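You operate a simulated robot arm through the tools that you are given. There is no shell and no other tool. Be economical: measure what you need, move in short steps, check, and stop when the job is done.

The job below is to be done with a simulated robot arm. You get a single attempt, and the scene is never put back.

JOB
Push the table drawer shut.
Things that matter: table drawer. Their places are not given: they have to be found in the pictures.

The check looks at the end state, three seconds after you hand in, the way a careful person would. Anything else that was tipped, shoved, dropped, spilled or broken makes it a failure.

ROBOT AND FRAMES
A 6-joint arm with a two-finger parallel gripper, fixed in place. Base frame: the origin is at the foot of the arm, x ahead of it, y to its left, z up. Lengths are in cm, angles in degrees, forces in N, time in s.
With the tool pointing down near the work surface it reaches from about 20 to 62 cm from the base axis. Its first joint turns from -66.0 to 66.0 degrees. Payload 2.7 kg.
The tool frame sits at the grasp point between the pads (the TCP): z along the fingers, y along the line on which they close. The tips reach 2.3 cm beyond it. The gripper opens to 9.4 cm. The fingers are 3.8 cm wide and 1 cm thick; the gripper's body (5.4 by 9.6 cm) begins 3.9 cm behind the TCP.
Orientation is that of the tool frame in the base frame, as a unit quaternion [w, x, y, z]. With the fingers straight down and closing along the base's y, the tool's x points along the base's -x, its y along +y and its z along -z.

CONTROLS
- The arm moves only by the tool send_rows. Its argument "moves" is a list of rows, each an object of numbers (a shift or turn left out is 0, a gripper value left out holds the last): "ax", "ay", "az": the turn, a rotation vector about the base's x, y, z in units of 6 degrees (1.0 is 6 degrees); "dx", "dy", "dz": the shift along the base's x, y, z in units of 25 mm (1.0 is 25 mm); "grip": the finger opening in cm, from 0 to 9.4. In form: [{"ax": .., "ay": .., "az": .., "dx": .., "dy": .., "dz": .., "grip": ..}, ...]. A call has 1 to 12 rows; each row shifts and turns the commanded pose from where the row before left it. A call with a number of a shift or a turn outside -1 to 1 is refused whole. Rows are played at 5 a second. More than 5 cm and 8.6 degrees between two rows, or a gripper value outside its range, and nothing of the call is played. Where a pose cannot be reached the arm comes as near as it can. A force on the tool above 40 N (or 10 N above the force at the start of the call, whichever is more), or a blocked arm, ends the call early, and 0.2 s more pass. Each finger travels about 4.5 cm/s and halts on what it meets, pressing with about 43 N; the grip force reading is that of the motor and also rises with nothing between the fingers. The clock runs only during rows and for 0.2 s after the last one: add rows that do not move to give the fingers time. The reply holds the time, the measured pose of the TCP, the force on the tool along the base axes, the opening and the grip force, in the units named above and with some noise, and new pictures: "show" is both (left out), scene, wrist or none.
- Cameras (640 x 400 px; columns grow to the right, rows downward): "scene" is fixed at [6.68, -44.07, 138.38]; the picture's right is [0.78, -0.62, 0.00], its down [-0.47, -0.60, -0.65] and it looks along [0.40, 0.51, -0.76] (base axes); focal length 364 px, centre (320, 200). "wrist" rides on the gripper at [-3.9, 0, -4.4] in the tool frame; the picture's right is [0.00, -1.00, 0.00], its down [0.97, 0.00, -0.24] and it looks along [0.24, 0.00, 0.97] (tool axes); focal length 218 px, centre (320, 200).
- probe_pixels(camera, pixels): there is no depth. For up to 12 entries [column, row, z] of the newest picture of that camera ("zoom" is the newest enlarged one), the place [x, y] in the base frame at which the ray of that pixel passes the height z, good to about 0.3 cm. No time passes.
- zoom(camera, box): a new picture of the part [left, top, right, bottom] of that camera's present view, enlarged. No time passes.
- close_job(): hands the job in; it is judged then, once.

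Work in short steps. Measure before you move; look again where a grasp or a placing could have gone wrong, and mend it. You have 60 turns and 120 pictures in all, those below and enlarged ones among them. Open the gripper and draw the arm clear of the work before you hand the job in, unless the task says otherwise; then end with one line.

The tools are called by a JSON object that holds its "api" and its "payload". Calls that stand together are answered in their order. send_rows: Moves the arm, as the interface text tells. Its arguments: {"type":"object","properties":{"moves":{"type":"array","items":{"type":"object","properties":{"ax":{"type":"number"},"ay":{"type":"number"},"az":{"type":"number"},"dx":{"type":"number"},"dy":{"type":"number"},"dz":{"type":"number"},"grip":{"type":"number"}}}},"show":{"type":"string","enum":["both","scene","wrist","none"]}},"required":["moves"]} The other tools are called the same way: probe_pixels (camera, pixels) gives the place at which the rays of pixels pass given heights; zoom (camera, box) takes an enlarged picture of a part of a camera's view; close_job () hands the job in.

At the start:

```text
time_s: 0.0
ee_pos: [44.47, -8.91, 96.78]
orientation: [0.0, 0.0, 1.0, 0.0]
contact_force: [0.5, 0.1, 0.4]
opening: 9.45
grip_force: 0.0
```

scene: 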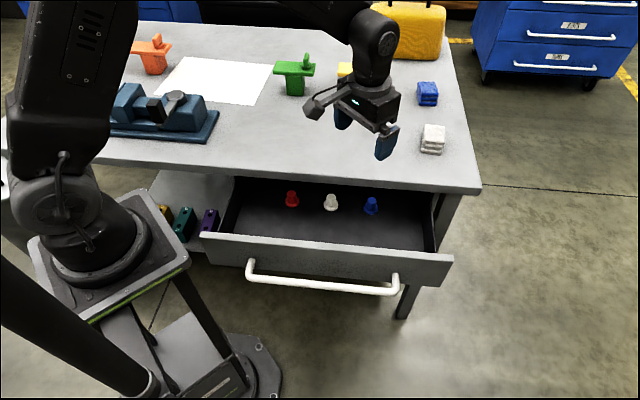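
wrist: 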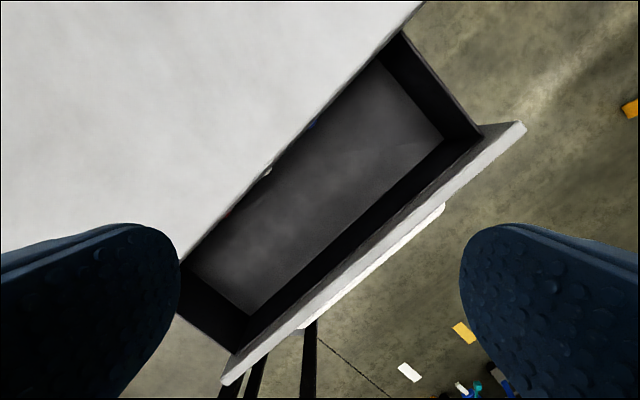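

The drawer is open, with its front panel running from about (205,235) to (450,260) in the scene picture and the table edge behind it. I'll measure the edges first.

{"api": "probe_pixels", "payload": {"camera": "scene", "pixels": [[480, 188, 66.6], [100, 160, 66.6], [203, 234, 64], [452, 257, 64], [203, 234, 60], [452, 257, 60], [250, 262, 56], [396, 290, 56], [233, 178, 62], [438, 192, 62]]}}

{"api": "probe_pixels", "payload": {"camera": "wrist", "pixels": [[525, 124, 64], [225, 382, 64], [525, 124, 60], [225, 382, 60], [420, 5, 66.6], [180, 260, 66.6], [445, 205, 56], [300, 328, 56]]}}

{"api": "zoom", "payload": {"camera": "scene", "box": [180, 150, 490, 330]}}

```text
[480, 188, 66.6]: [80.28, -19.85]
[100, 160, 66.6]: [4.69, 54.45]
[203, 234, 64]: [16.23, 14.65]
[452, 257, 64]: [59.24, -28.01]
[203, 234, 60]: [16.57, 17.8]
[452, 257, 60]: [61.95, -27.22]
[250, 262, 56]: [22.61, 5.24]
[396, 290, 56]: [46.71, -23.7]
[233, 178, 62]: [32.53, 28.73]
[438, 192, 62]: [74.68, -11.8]
```

```text
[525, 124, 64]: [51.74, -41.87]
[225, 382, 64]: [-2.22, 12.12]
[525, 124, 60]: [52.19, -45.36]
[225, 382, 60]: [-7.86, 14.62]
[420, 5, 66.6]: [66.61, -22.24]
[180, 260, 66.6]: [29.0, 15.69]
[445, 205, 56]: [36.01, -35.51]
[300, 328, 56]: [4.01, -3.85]
```

```text
2.06 times, centred on (335, 240) of scene
```

zoom: 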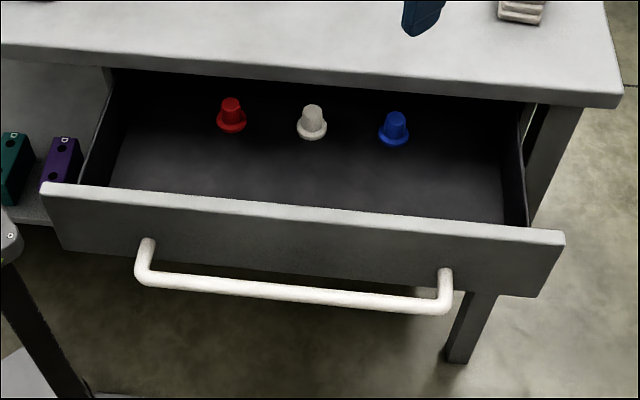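

Triangulating both views puts the drawer front's top edge at about (15,5) to (50,-30.5), z≈77. The handle bar is at z≈71 and centred near (29.7,-16), and the table top is at z≈80. The push direction is (+0.71,+0.71). I'll move over to the outer side of the handle, staying high, and yaw 45° so both fingers face the bar.

{"api": "send_rows", "payload": {"moves": [{"dx": -0.871, "dy": -0.533, "az": 0.833}, {"dx": -0.871, "dy": -0.533, "az": 0.833}, {"dx": -0.871, "dy": -0.533, "az": 0.833}, {"dx": -0.871, "dy": -0.533, "az": 0.833}, {"dx": -0.871, "dy": -0.533, "az": 0.833}, {"dx": -0.871, "dy": -0.533, "az": 0.833}, {"dx": -0.871, "dy": -0.533, "az": 0.833}, {"dx": -0.871, "dy": -0.533, "az": 0.833}, {"dx": -0.871, "dy": -0.533, "az": 0.833}, {}, {}]}}

```text
time_s: 2.4
ee_pos: [24.98, -20.92, 96.91]
orientation: [0.0, -0.383, 0.924, 0.0]
contact_force: [0.3, 0.4, 0.1]
opening: 9.41
grip_force: 0.0
```

scene: 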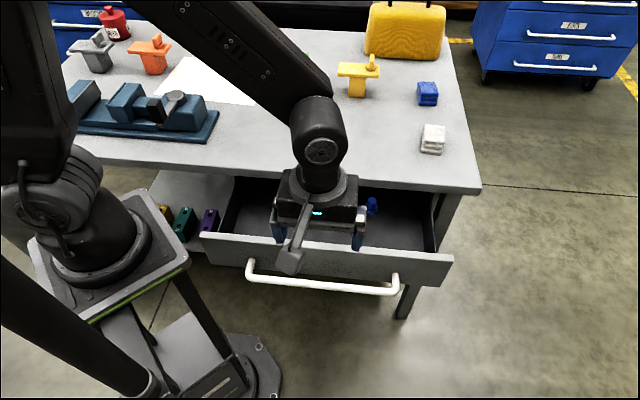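
wrist: 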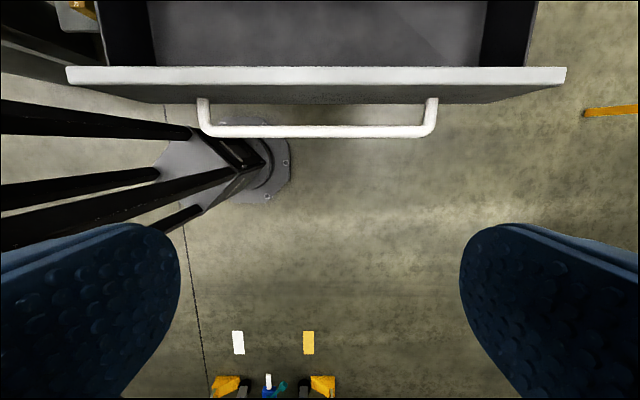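

The handle is square to the gripper and centred (cols 200–435, row 131 in the wrist view). I'll check the bar's position from both views.

{"api": "probe_pixels", "payload": {"camera": "wrist", "pixels": [[320, 131, 70], [320, 131, 72], [320, 137, 71], [320, 80, 77], [215, 131, 71], [425, 131, 71]]}}

{"api": "probe_pixels", "payload": {"camera": "scene", "pixels": [[325, 285, 70], [325, 285, 72], [254, 277, 71], [392, 291, 71]]}}

```text
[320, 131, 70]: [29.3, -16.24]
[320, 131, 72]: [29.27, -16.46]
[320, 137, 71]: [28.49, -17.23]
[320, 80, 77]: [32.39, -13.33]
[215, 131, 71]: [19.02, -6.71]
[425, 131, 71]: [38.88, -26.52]
```

```text
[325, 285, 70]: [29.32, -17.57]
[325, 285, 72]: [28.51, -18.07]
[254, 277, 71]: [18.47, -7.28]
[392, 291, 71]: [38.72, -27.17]
```

The bar is at x+y≈12.9, z≈69, and the fingers have about 3.5 cm of clearance. I'll descend to TCP z≈68.5.

{"api": "send_rows", "payload": {"moves": [{"dz": -0.947}, {"dz": -0.947}, {"dz": -0.947}, {"dz": -0.947}, {"dz": -0.947}, {"dz": -0.947}, {"dz": -0.947}, {"dz": -0.947}, {"dz": -0.947}, {"dz": -0.947}, {"dz": -0.947}, {"dz": -0.947}]}}

```text
time_s: 5.0
ee_pos: [24.94, -20.97, 68.3]
orientation: [0.0, -0.383, 0.924, -0.001]
contact_force: [0.4, -0.7, 0.6]
opening: 9.39
grip_force: 0.1
```

scene: 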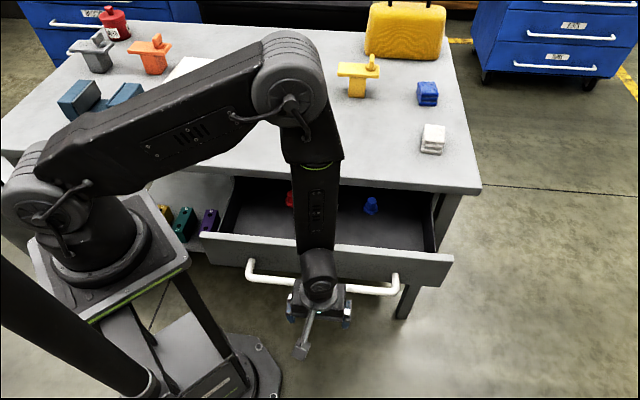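
wrist: 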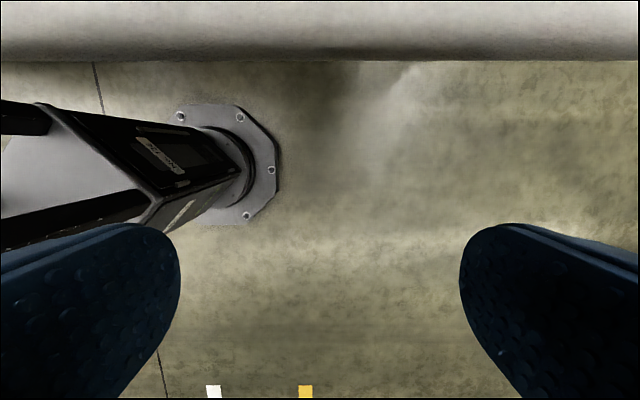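

The fingers are low in front of the bar, which fills the top rows (0–60) of the wrist view. I'll push gently along (+x,+y).

{"api": "send_rows", "payload": {"moves": [{"dx": 0.2, "dy": 0.2}, {"dx": 0.2, "dy": 0.2}, {"dx": 0.2, "dy": 0.2}, {"dx": 0.12, "dy": 0.12}, {"dx": 0.12, "dy": 0.12}, {"dx": 0.12, "dy": 0.12}, {"dx": 0.12, "dy": 0.12}, {"dx": 0.12, "dy": 0.12}, {"dx": 0.12, "dy": 0.12}, {"dx": 0.12, "dy": 0.12}, {"dx": 0.12, "dy": 0.12}]}}

```text
time_s: 7.4
ee_pos: [28.75, -16.99, 68.24]
orientation: [0.0, -0.383, 0.924, 0.0]
contact_force: [-1.0, -0.1, 1.6]
opening: 9.4
grip_force: 0.0
```

scene: 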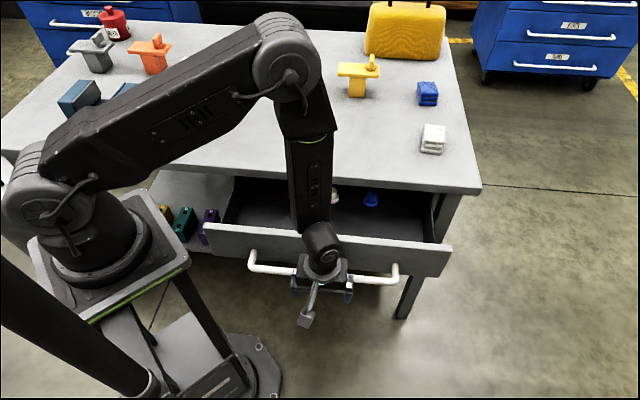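
wrist: 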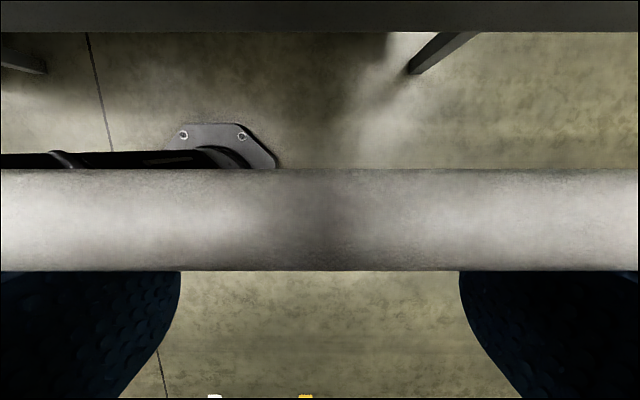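

The drawer is moving with low force: the panel's left corner went from row 234 to 224. I'll keep pushing at the same gentle speed.

{"api": "send_rows", "payload": {"moves": [{"dx": 0.16, "dy": 0.16}, {"dx": 0.16, "dy": 0.16}, {"dx": 0.16, "dy": 0.16}, {"dx": 0.16, "dy": 0.16}, {"dx": 0.16, "dy": 0.16}, {"dx": 0.16, "dy": 0.16}, {"dx": 0.16, "dy": 0.16}, {"dx": 0.16, "dy": 0.16}, {"dx": 0.16, "dy": 0.16}, {"dx": 0.16, "dy": 0.16}, {"dx": 0.16, "dy": 0.16}]}}

```text
time_s: 9.8
ee_pos: [33.28, -12.77, 68.25]
orientation: [0.001, -0.383, 0.924, 0.0]
contact_force: [-1.8, -1.6, 0.2]
opening: 9.39
grip_force: 0.1
```

scene: 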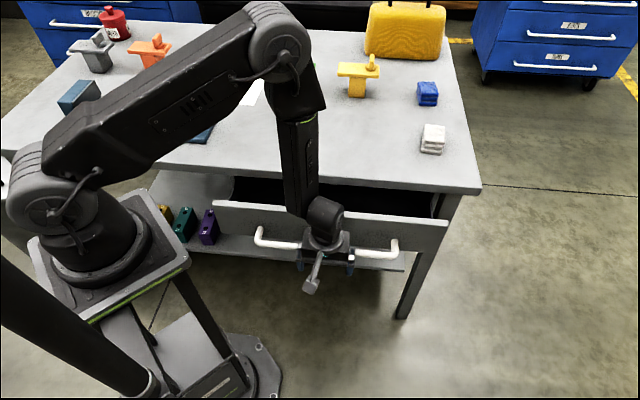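
wrist: 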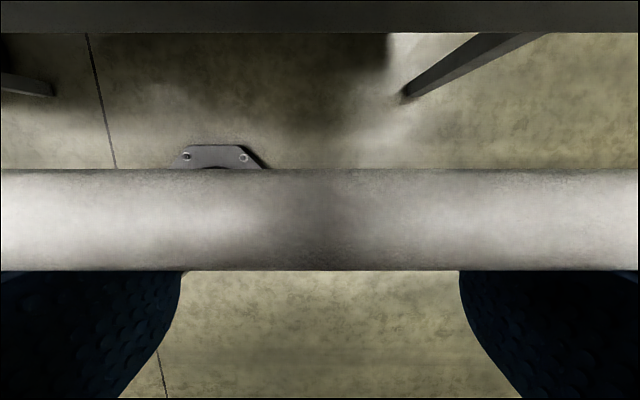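

It is about half closed, with contact force around 2 N. I'll continue.

{"api": "send_rows", "payload": {"moves": [{"dx": 0.15, "dy": 0.15}, {"dx": 0.15, "dy": 0.15}, {"dx": 0.15, "dy": 0.15}, {"dx": 0.15, "dy": 0.15}, {"dx": 0.15, "dy": 0.15}, {"dx": 0.15, "dy": 0.15}, {"dx": 0.15, "dy": 0.15}, {"dx": 0.15, "dy": 0.15}, {"dx": 0.15, "dy": 0.15}]}}

```text
time_s: 11.8
ee_pos: [36.35, -9.1, 68.33]
orientation: [0.001, -0.383, 0.924, -0.002]
contact_force: [-0.2, -0.8, 1.2]
opening: 9.38
grip_force: 0.1
```

scene: 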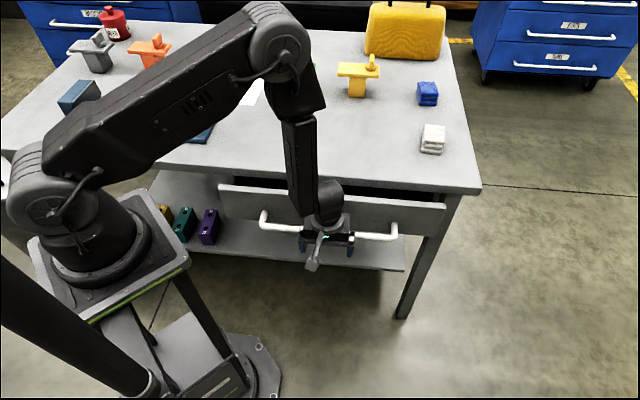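
wrist: 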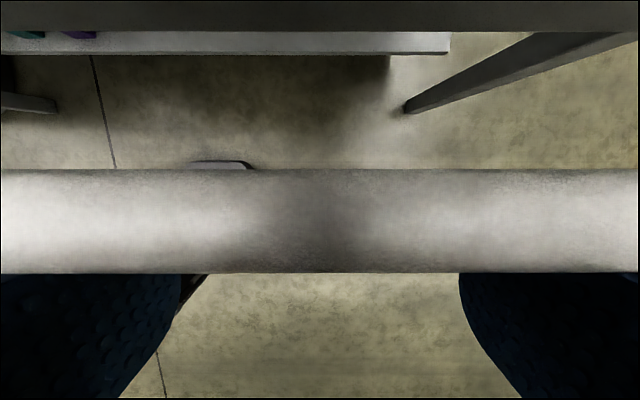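

A few centimetres remain. I'll check how close the forearm is to the table edge.

{"api": "zoom", "payload": {"camera": "scene", "box": [210, 130, 470, 290]}}

```text
2.46 times, centred on (340, 210) of scene
```

zoom: 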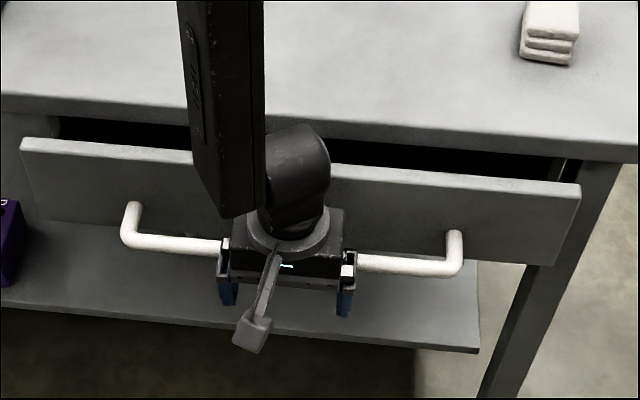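

The panel still has a gap of about 3 cm, and the forearm looks above the table edge. I'll continue slowly in short steps.

{"api": "send_rows", "payload": {"moves": [{"dx": 0.12, "dy": 0.12}, {"dx": 0.12, "dy": 0.12}, {"dx": 0.12, "dy": 0.12}, {"dx": 0.12, "dy": 0.12}, {"dx": 0.12, "dy": 0.12}], "show": "scene"}}

{"api": "zoom", "payload": {"camera": "scene", "box": [210, 130, 470, 290]}}

```text
time_s: 13.0
ee_pos: [36.78, -7.42, 68.2]
orientation: [0.002, -0.383, 0.924, -0.001]
contact_force: [-0.8, -2.0, -0.2]
opening: 9.4
grip_force: 0.0
out of reach, approached as far as the arm can: row 1, 3, 5
```

scene: 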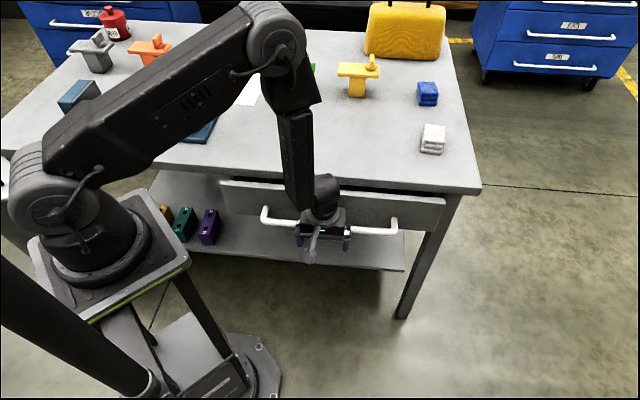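

```text
2.46 times, centred on (340, 210) of scene
```

zoom: 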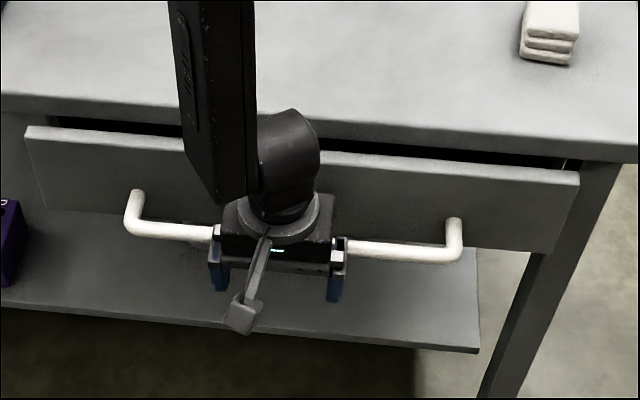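

The arm hit a reach limit and drifted about 1 cm in x, with the drawer gap still around 2 cm. I'll back off slightly and step again, to see whether raising a little or going another way is reachable.

{"api": "send_rows", "payload": {"moves": [{"dx": -0.2, "dy": -0.2}, {"dx": -0.2, "dy": -0.2}, {}], "show": "none"}}

{"api": "send_rows", "payload": {"moves": [{"dz": 0.2, "az": -0.5}, {"dz": 0.2, "az": -0.5}, {"dz": 0.2, "az": -0.5}, {"az": -0.5}, {"az": -0.5}, {}], "show": "scene"}}

```text
time_s: 13.8
ee_pos: [35.89, -8.29, 68.19]
orientation: [-0.001, -0.382, 0.924, 0.0]
contact_force: [0.7, 0.0, 0.3]
opening: 9.4
grip_force: 0.0
```

```text
time_s: 15.2
ee_pos: [35.64, -8.38, 69.62]
orientation: [0.0, -0.259, 0.966, 0.0]
contact_force: [-1.6, -0.6, -0.4]
opening: 9.4
grip_force: 0.1
```

scene: 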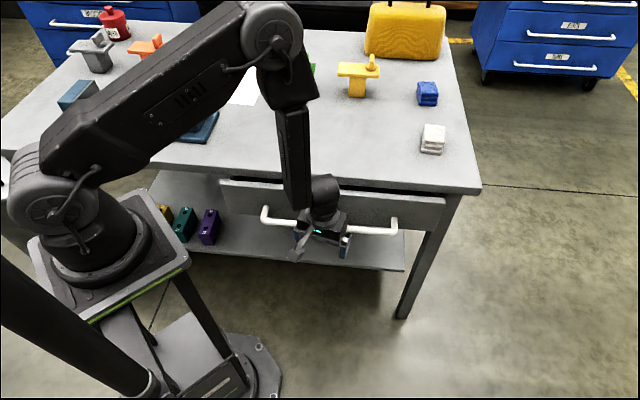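

With yaw cut to 30° and z at 69.6, I'll try the push again.

{"api": "send_rows", "payload": {"moves": [{"dx": 0.12, "dy": 0.12}, {"dx": 0.12, "dy": 0.12}, {"dx": 0.12, "dy": 0.12}, {"dx": 0.12, "dy": 0.12}, {"dx": 0.12, "dy": 0.12}, {"dx": 0.12, "dy": 0.12}], "show": "scene"}}

{"api": "zoom", "payload": {"camera": "scene", "box": [210, 130, 470, 290]}}

```text
time_s: 16.6
ee_pos: [36.41, -6.27, 69.48]
orientation: [0.001, -0.259, 0.966, -0.001]
contact_force: [0.2, -0.8, -0.7]
opening: 9.38
grip_force: 0.0
out of reach, approached as far as the arm can: row 2, 4, 6
```

scene: 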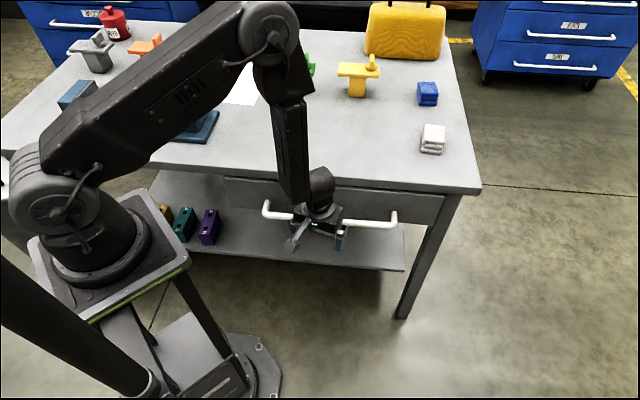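

```text
2.46 times, centred on (340, 210) of scene
```

zoom: 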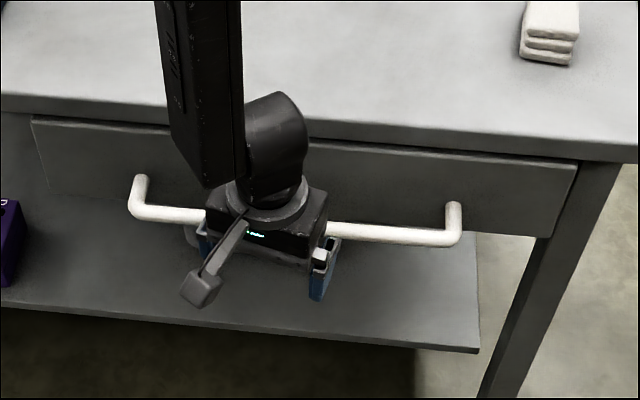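

The gap is now almost closed. The limit looks radial, at r≈37, so I'll push mostly along +y, sliding along the bar while driving the drawer in.

{"api": "send_rows", "payload": {"moves": [{"dx": 0.01, "dy": 0.12}, {"dx": 0.01, "dy": 0.12}, {"dx": 0.01, "dy": 0.12}, {"dx": 0.01, "dy": 0.12}, {"dx": 0.01, "dy": 0.12}, {"dx": 0.01, "dy": 0.12}], "show": "both"}}

{"api": "zoom", "payload": {"camera": "scene", "box": [210, 130, 470, 290]}}

```text
time_s: 18.0
ee_pos: [36.44, -4.55, 69.42]
orientation: [0.0, -0.258, 0.966, -0.001]
contact_force: [-0.2, -0.5, -0.4]
opening: 9.38
grip_force: 0.1
```

scene: 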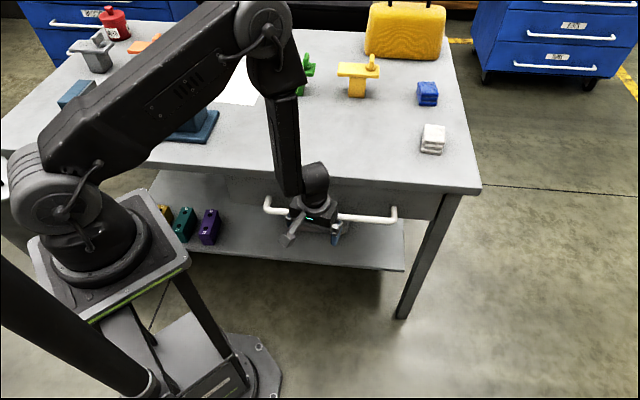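
wrist: 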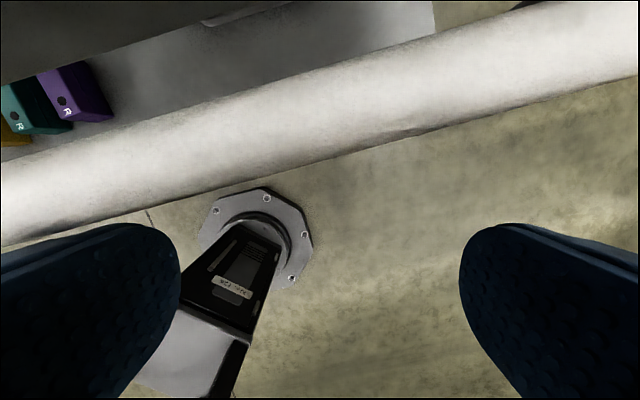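

```text
2.46 times, centred on (340, 210) of scene
```

zoom: 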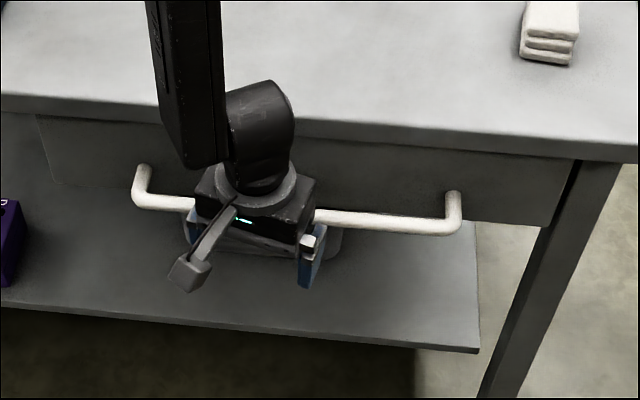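

The panel is now sliding in under the table top and force is still low, so there is no end stop yet. I'll continue in +y until resistance appears.

{"api": "send_rows", "payload": {"moves": [{"dx": 0.0, "dy": 0.12}, {"dx": 0.0, "dy": 0.12}, {"dx": 0.0, "dy": 0.12}, {"dx": 0.0, "dy": 0.12}, {"dx": 0.0, "dy": 0.12}], "show": "both"}}

{"api": "zoom", "payload": {"camera": "scene", "box": [210, 130, 470, 290]}}

```text
time_s: 19.2
ee_pos: [36.45, -3.08, 69.32]
orientation: [0.0, -0.259, 0.966, -0.001]
contact_force: [-4.7, -8.0, 4.4]
opening: 9.16
grip_force: 0.1
```

scene: 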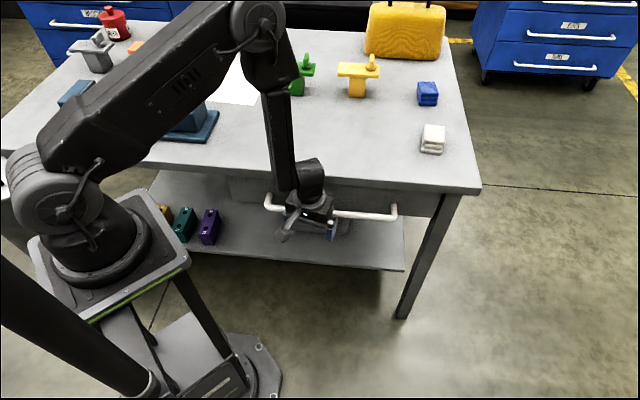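
wrist: 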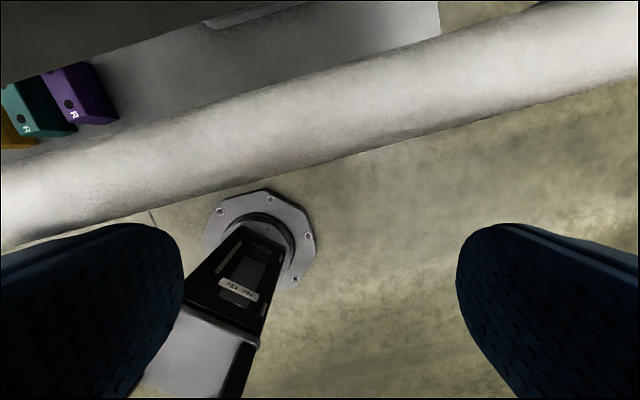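

```text
2.46 times, centred on (340, 210) of scene
```

zoom: 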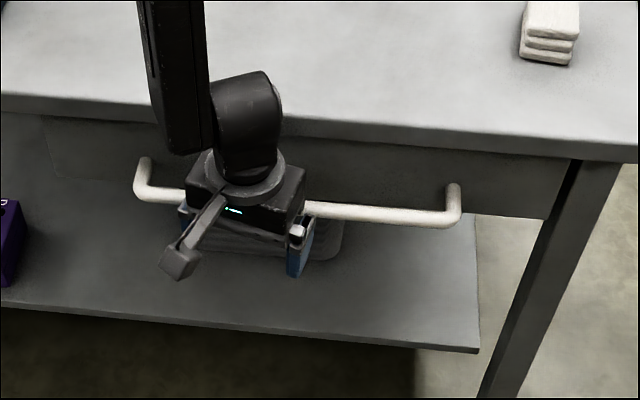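

Force has risen to about 9 N and the panel is flush with the leg, which suggests the end stop. I'll press a little more to confirm.

{"api": "send_rows", "payload": {"moves": [{"dy": 0.08}, {"dy": 0.08}, {"dy": 0.08}], "show": "none"}}

{"api": "zoom", "payload": {"camera": "scene", "box": [210, 130, 470, 290]}}

```text
time_s: 20.0
ee_pos: [36.17, -2.87, 69.37]
orientation: [-0.005, -0.256, 0.967, -0.003]
contact_force: [-3.1, -11.2, 0.9]
opening: 9.09
grip_force: 0.0
stopped in row 3: the force on the tool passed its limit (the readings are from after the stop); the commanded pose is now the measured one
```

```text
2.46 times, centred on (340, 210) of scene
```

zoom: 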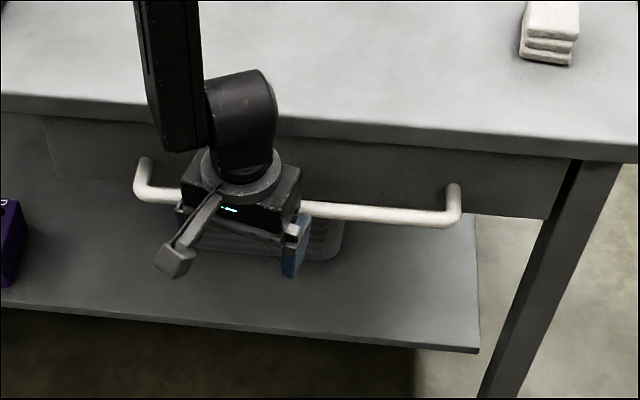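

The force limit tripped and the drawer did not move any further, so it is at its stop. I'll back away outward and inspect.

{"api": "send_rows", "payload": {"moves": [{"dx": -0.4, "dy": -0.4}, {"dx": -0.6, "dy": -0.6}, {"dx": -0.8, "dy": -0.8}, {"dx": -0.8, "dy": -0.8}, {"dx": -0.8, "dy": -0.8}, {"dx": -0.5, "dy": -0.8, "dz": 0.5}, {"dy": -0.6, "dz": 0.8}, {"dz": 1}, {"dz": 1}, {"dz": 1}, {"dz": 1}]}}

{"api": "zoom", "payload": {"camera": "scene", "box": [190, 130, 490, 320]}}

```text
time_s: 22.4
ee_pos: [26.16, -14.82, 82.57]
orientation: [-0.004, -0.258, 0.966, -0.003]
contact_force: [0.8, 0.6, -0.1]
opening: 9.38
grip_force: 0.0
out of reach, approached as far as the arm can: row 8
```

scene: 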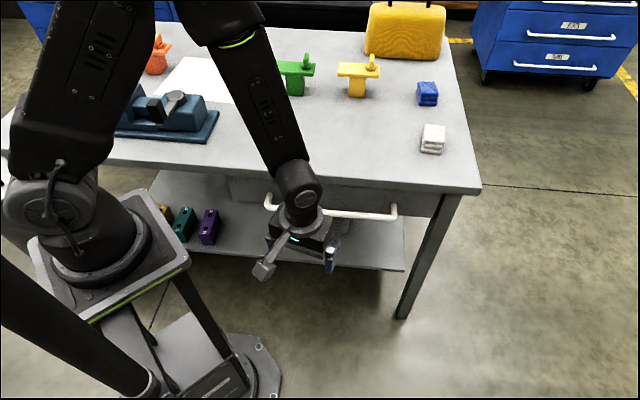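
wrist: 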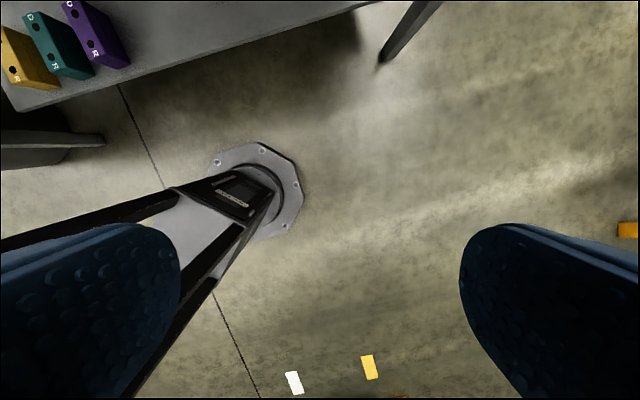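

```text
2.11 times, centred on (340, 225) of scene
```

zoom: 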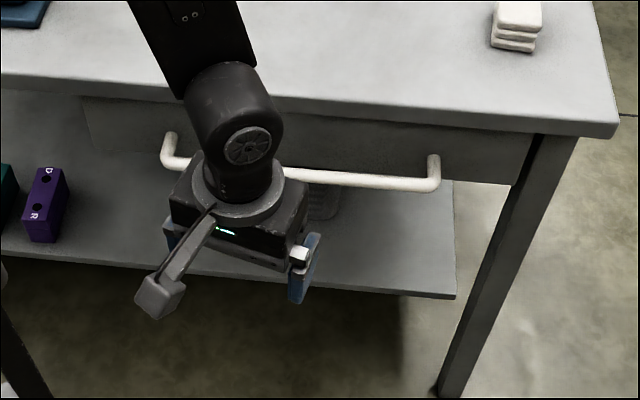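

The drawer looks shut. I'll raise the arm clear and take a final look.

{"api": "send_rows", "payload": {"moves": [{"dz": 0.8, "dx": -0.2, "dy": -0.2}, {"dz": 0.8}, {"dz": 0.8}, {"dz": 0.8}, {"dz": 0.8}, {"dz": 0.8, "dy": -0.5}, {"dy": -0.8}, {"dy": -0.8}, {}]}}

{"api": "zoom", "payload": {"camera": "scene", "box": [190, 130, 490, 320]}}

{"api": "probe_pixels", "payload": {"camera": "scene", "pixels": [[372, 217, 69], [440, 200, 77]]}}

```text
time_s: 24.4
ee_pos: [26.11, -20.62, 94.73]
orientation: [-0.003, -0.258, 0.966, -0.002]
contact_force: [0.5, 0.6, -0.3]
opening: 9.41
grip_force: 0.0
```

scene: 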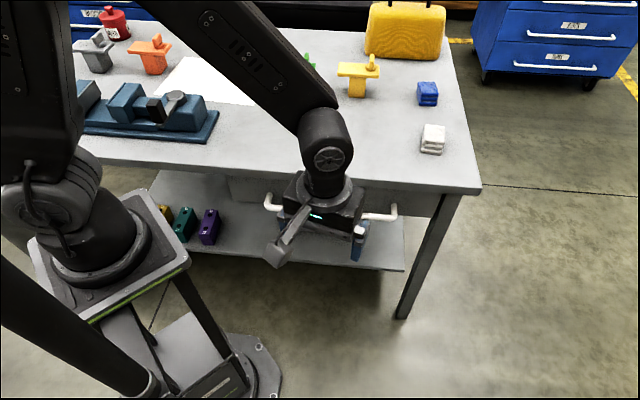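
wrist: 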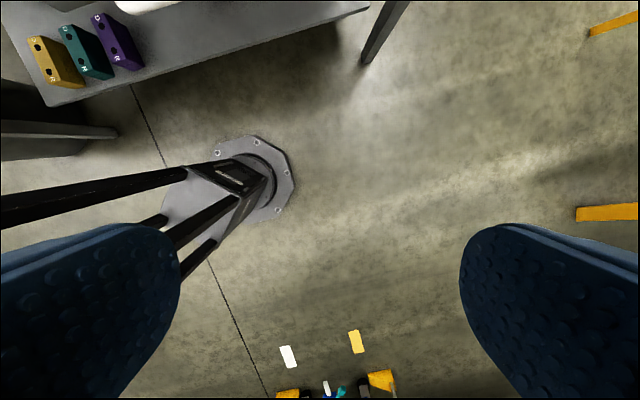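

```text
2.11 times, centred on (340, 225) of scene
```

zoom: 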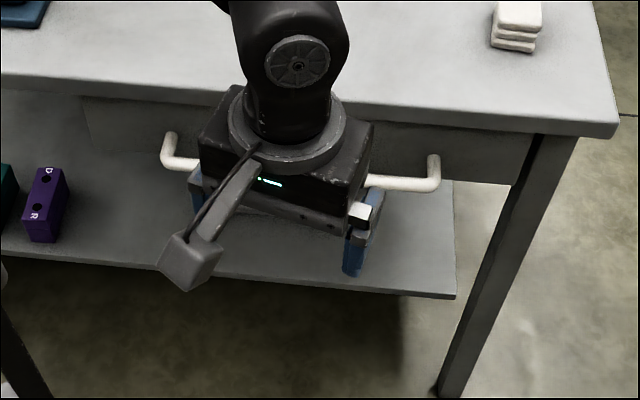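

```text
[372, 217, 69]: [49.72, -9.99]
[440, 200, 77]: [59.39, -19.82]
```

The handle has travelled about 19 cm and the panel is recessed under the table top. I'll take one close look at the right edge for any remaining gap.

{"api": "zoom", "payload": {"camera": "scene", "box": [380, 160, 500, 235]}}

{"api": "zoom", "payload": {"camera": "scene", "box": [190, 150, 310, 225]}}

```text
5.33 times, centred on (440, 198) of scene
```

zoom: 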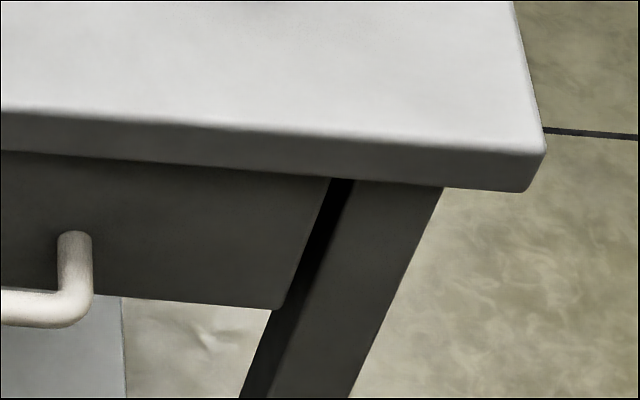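

```text
5.33 times, centred on (250, 188) of scene
```

zoom: 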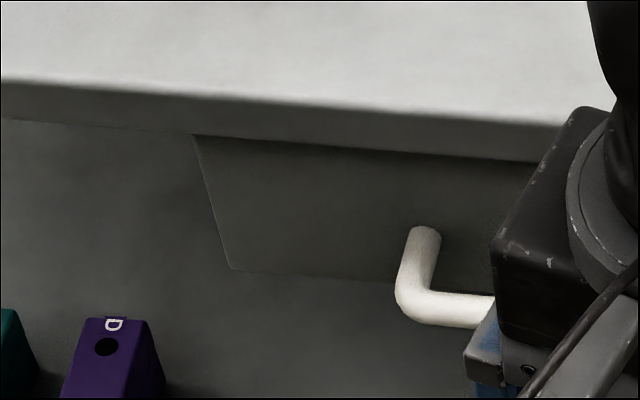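

The panel sits flush under the table top against its stop, the other objects look undisturbed, and the gripper is open and clear. I'll hand in.

{"api": "close_job", "payload": {}}

```text
The job is handed in.
```

I pushed the table drawer shut against its stop and handed the job in. Nothing else in view looked disturbed, but the three pegs inside the drawer can't be seen now that it is closed.
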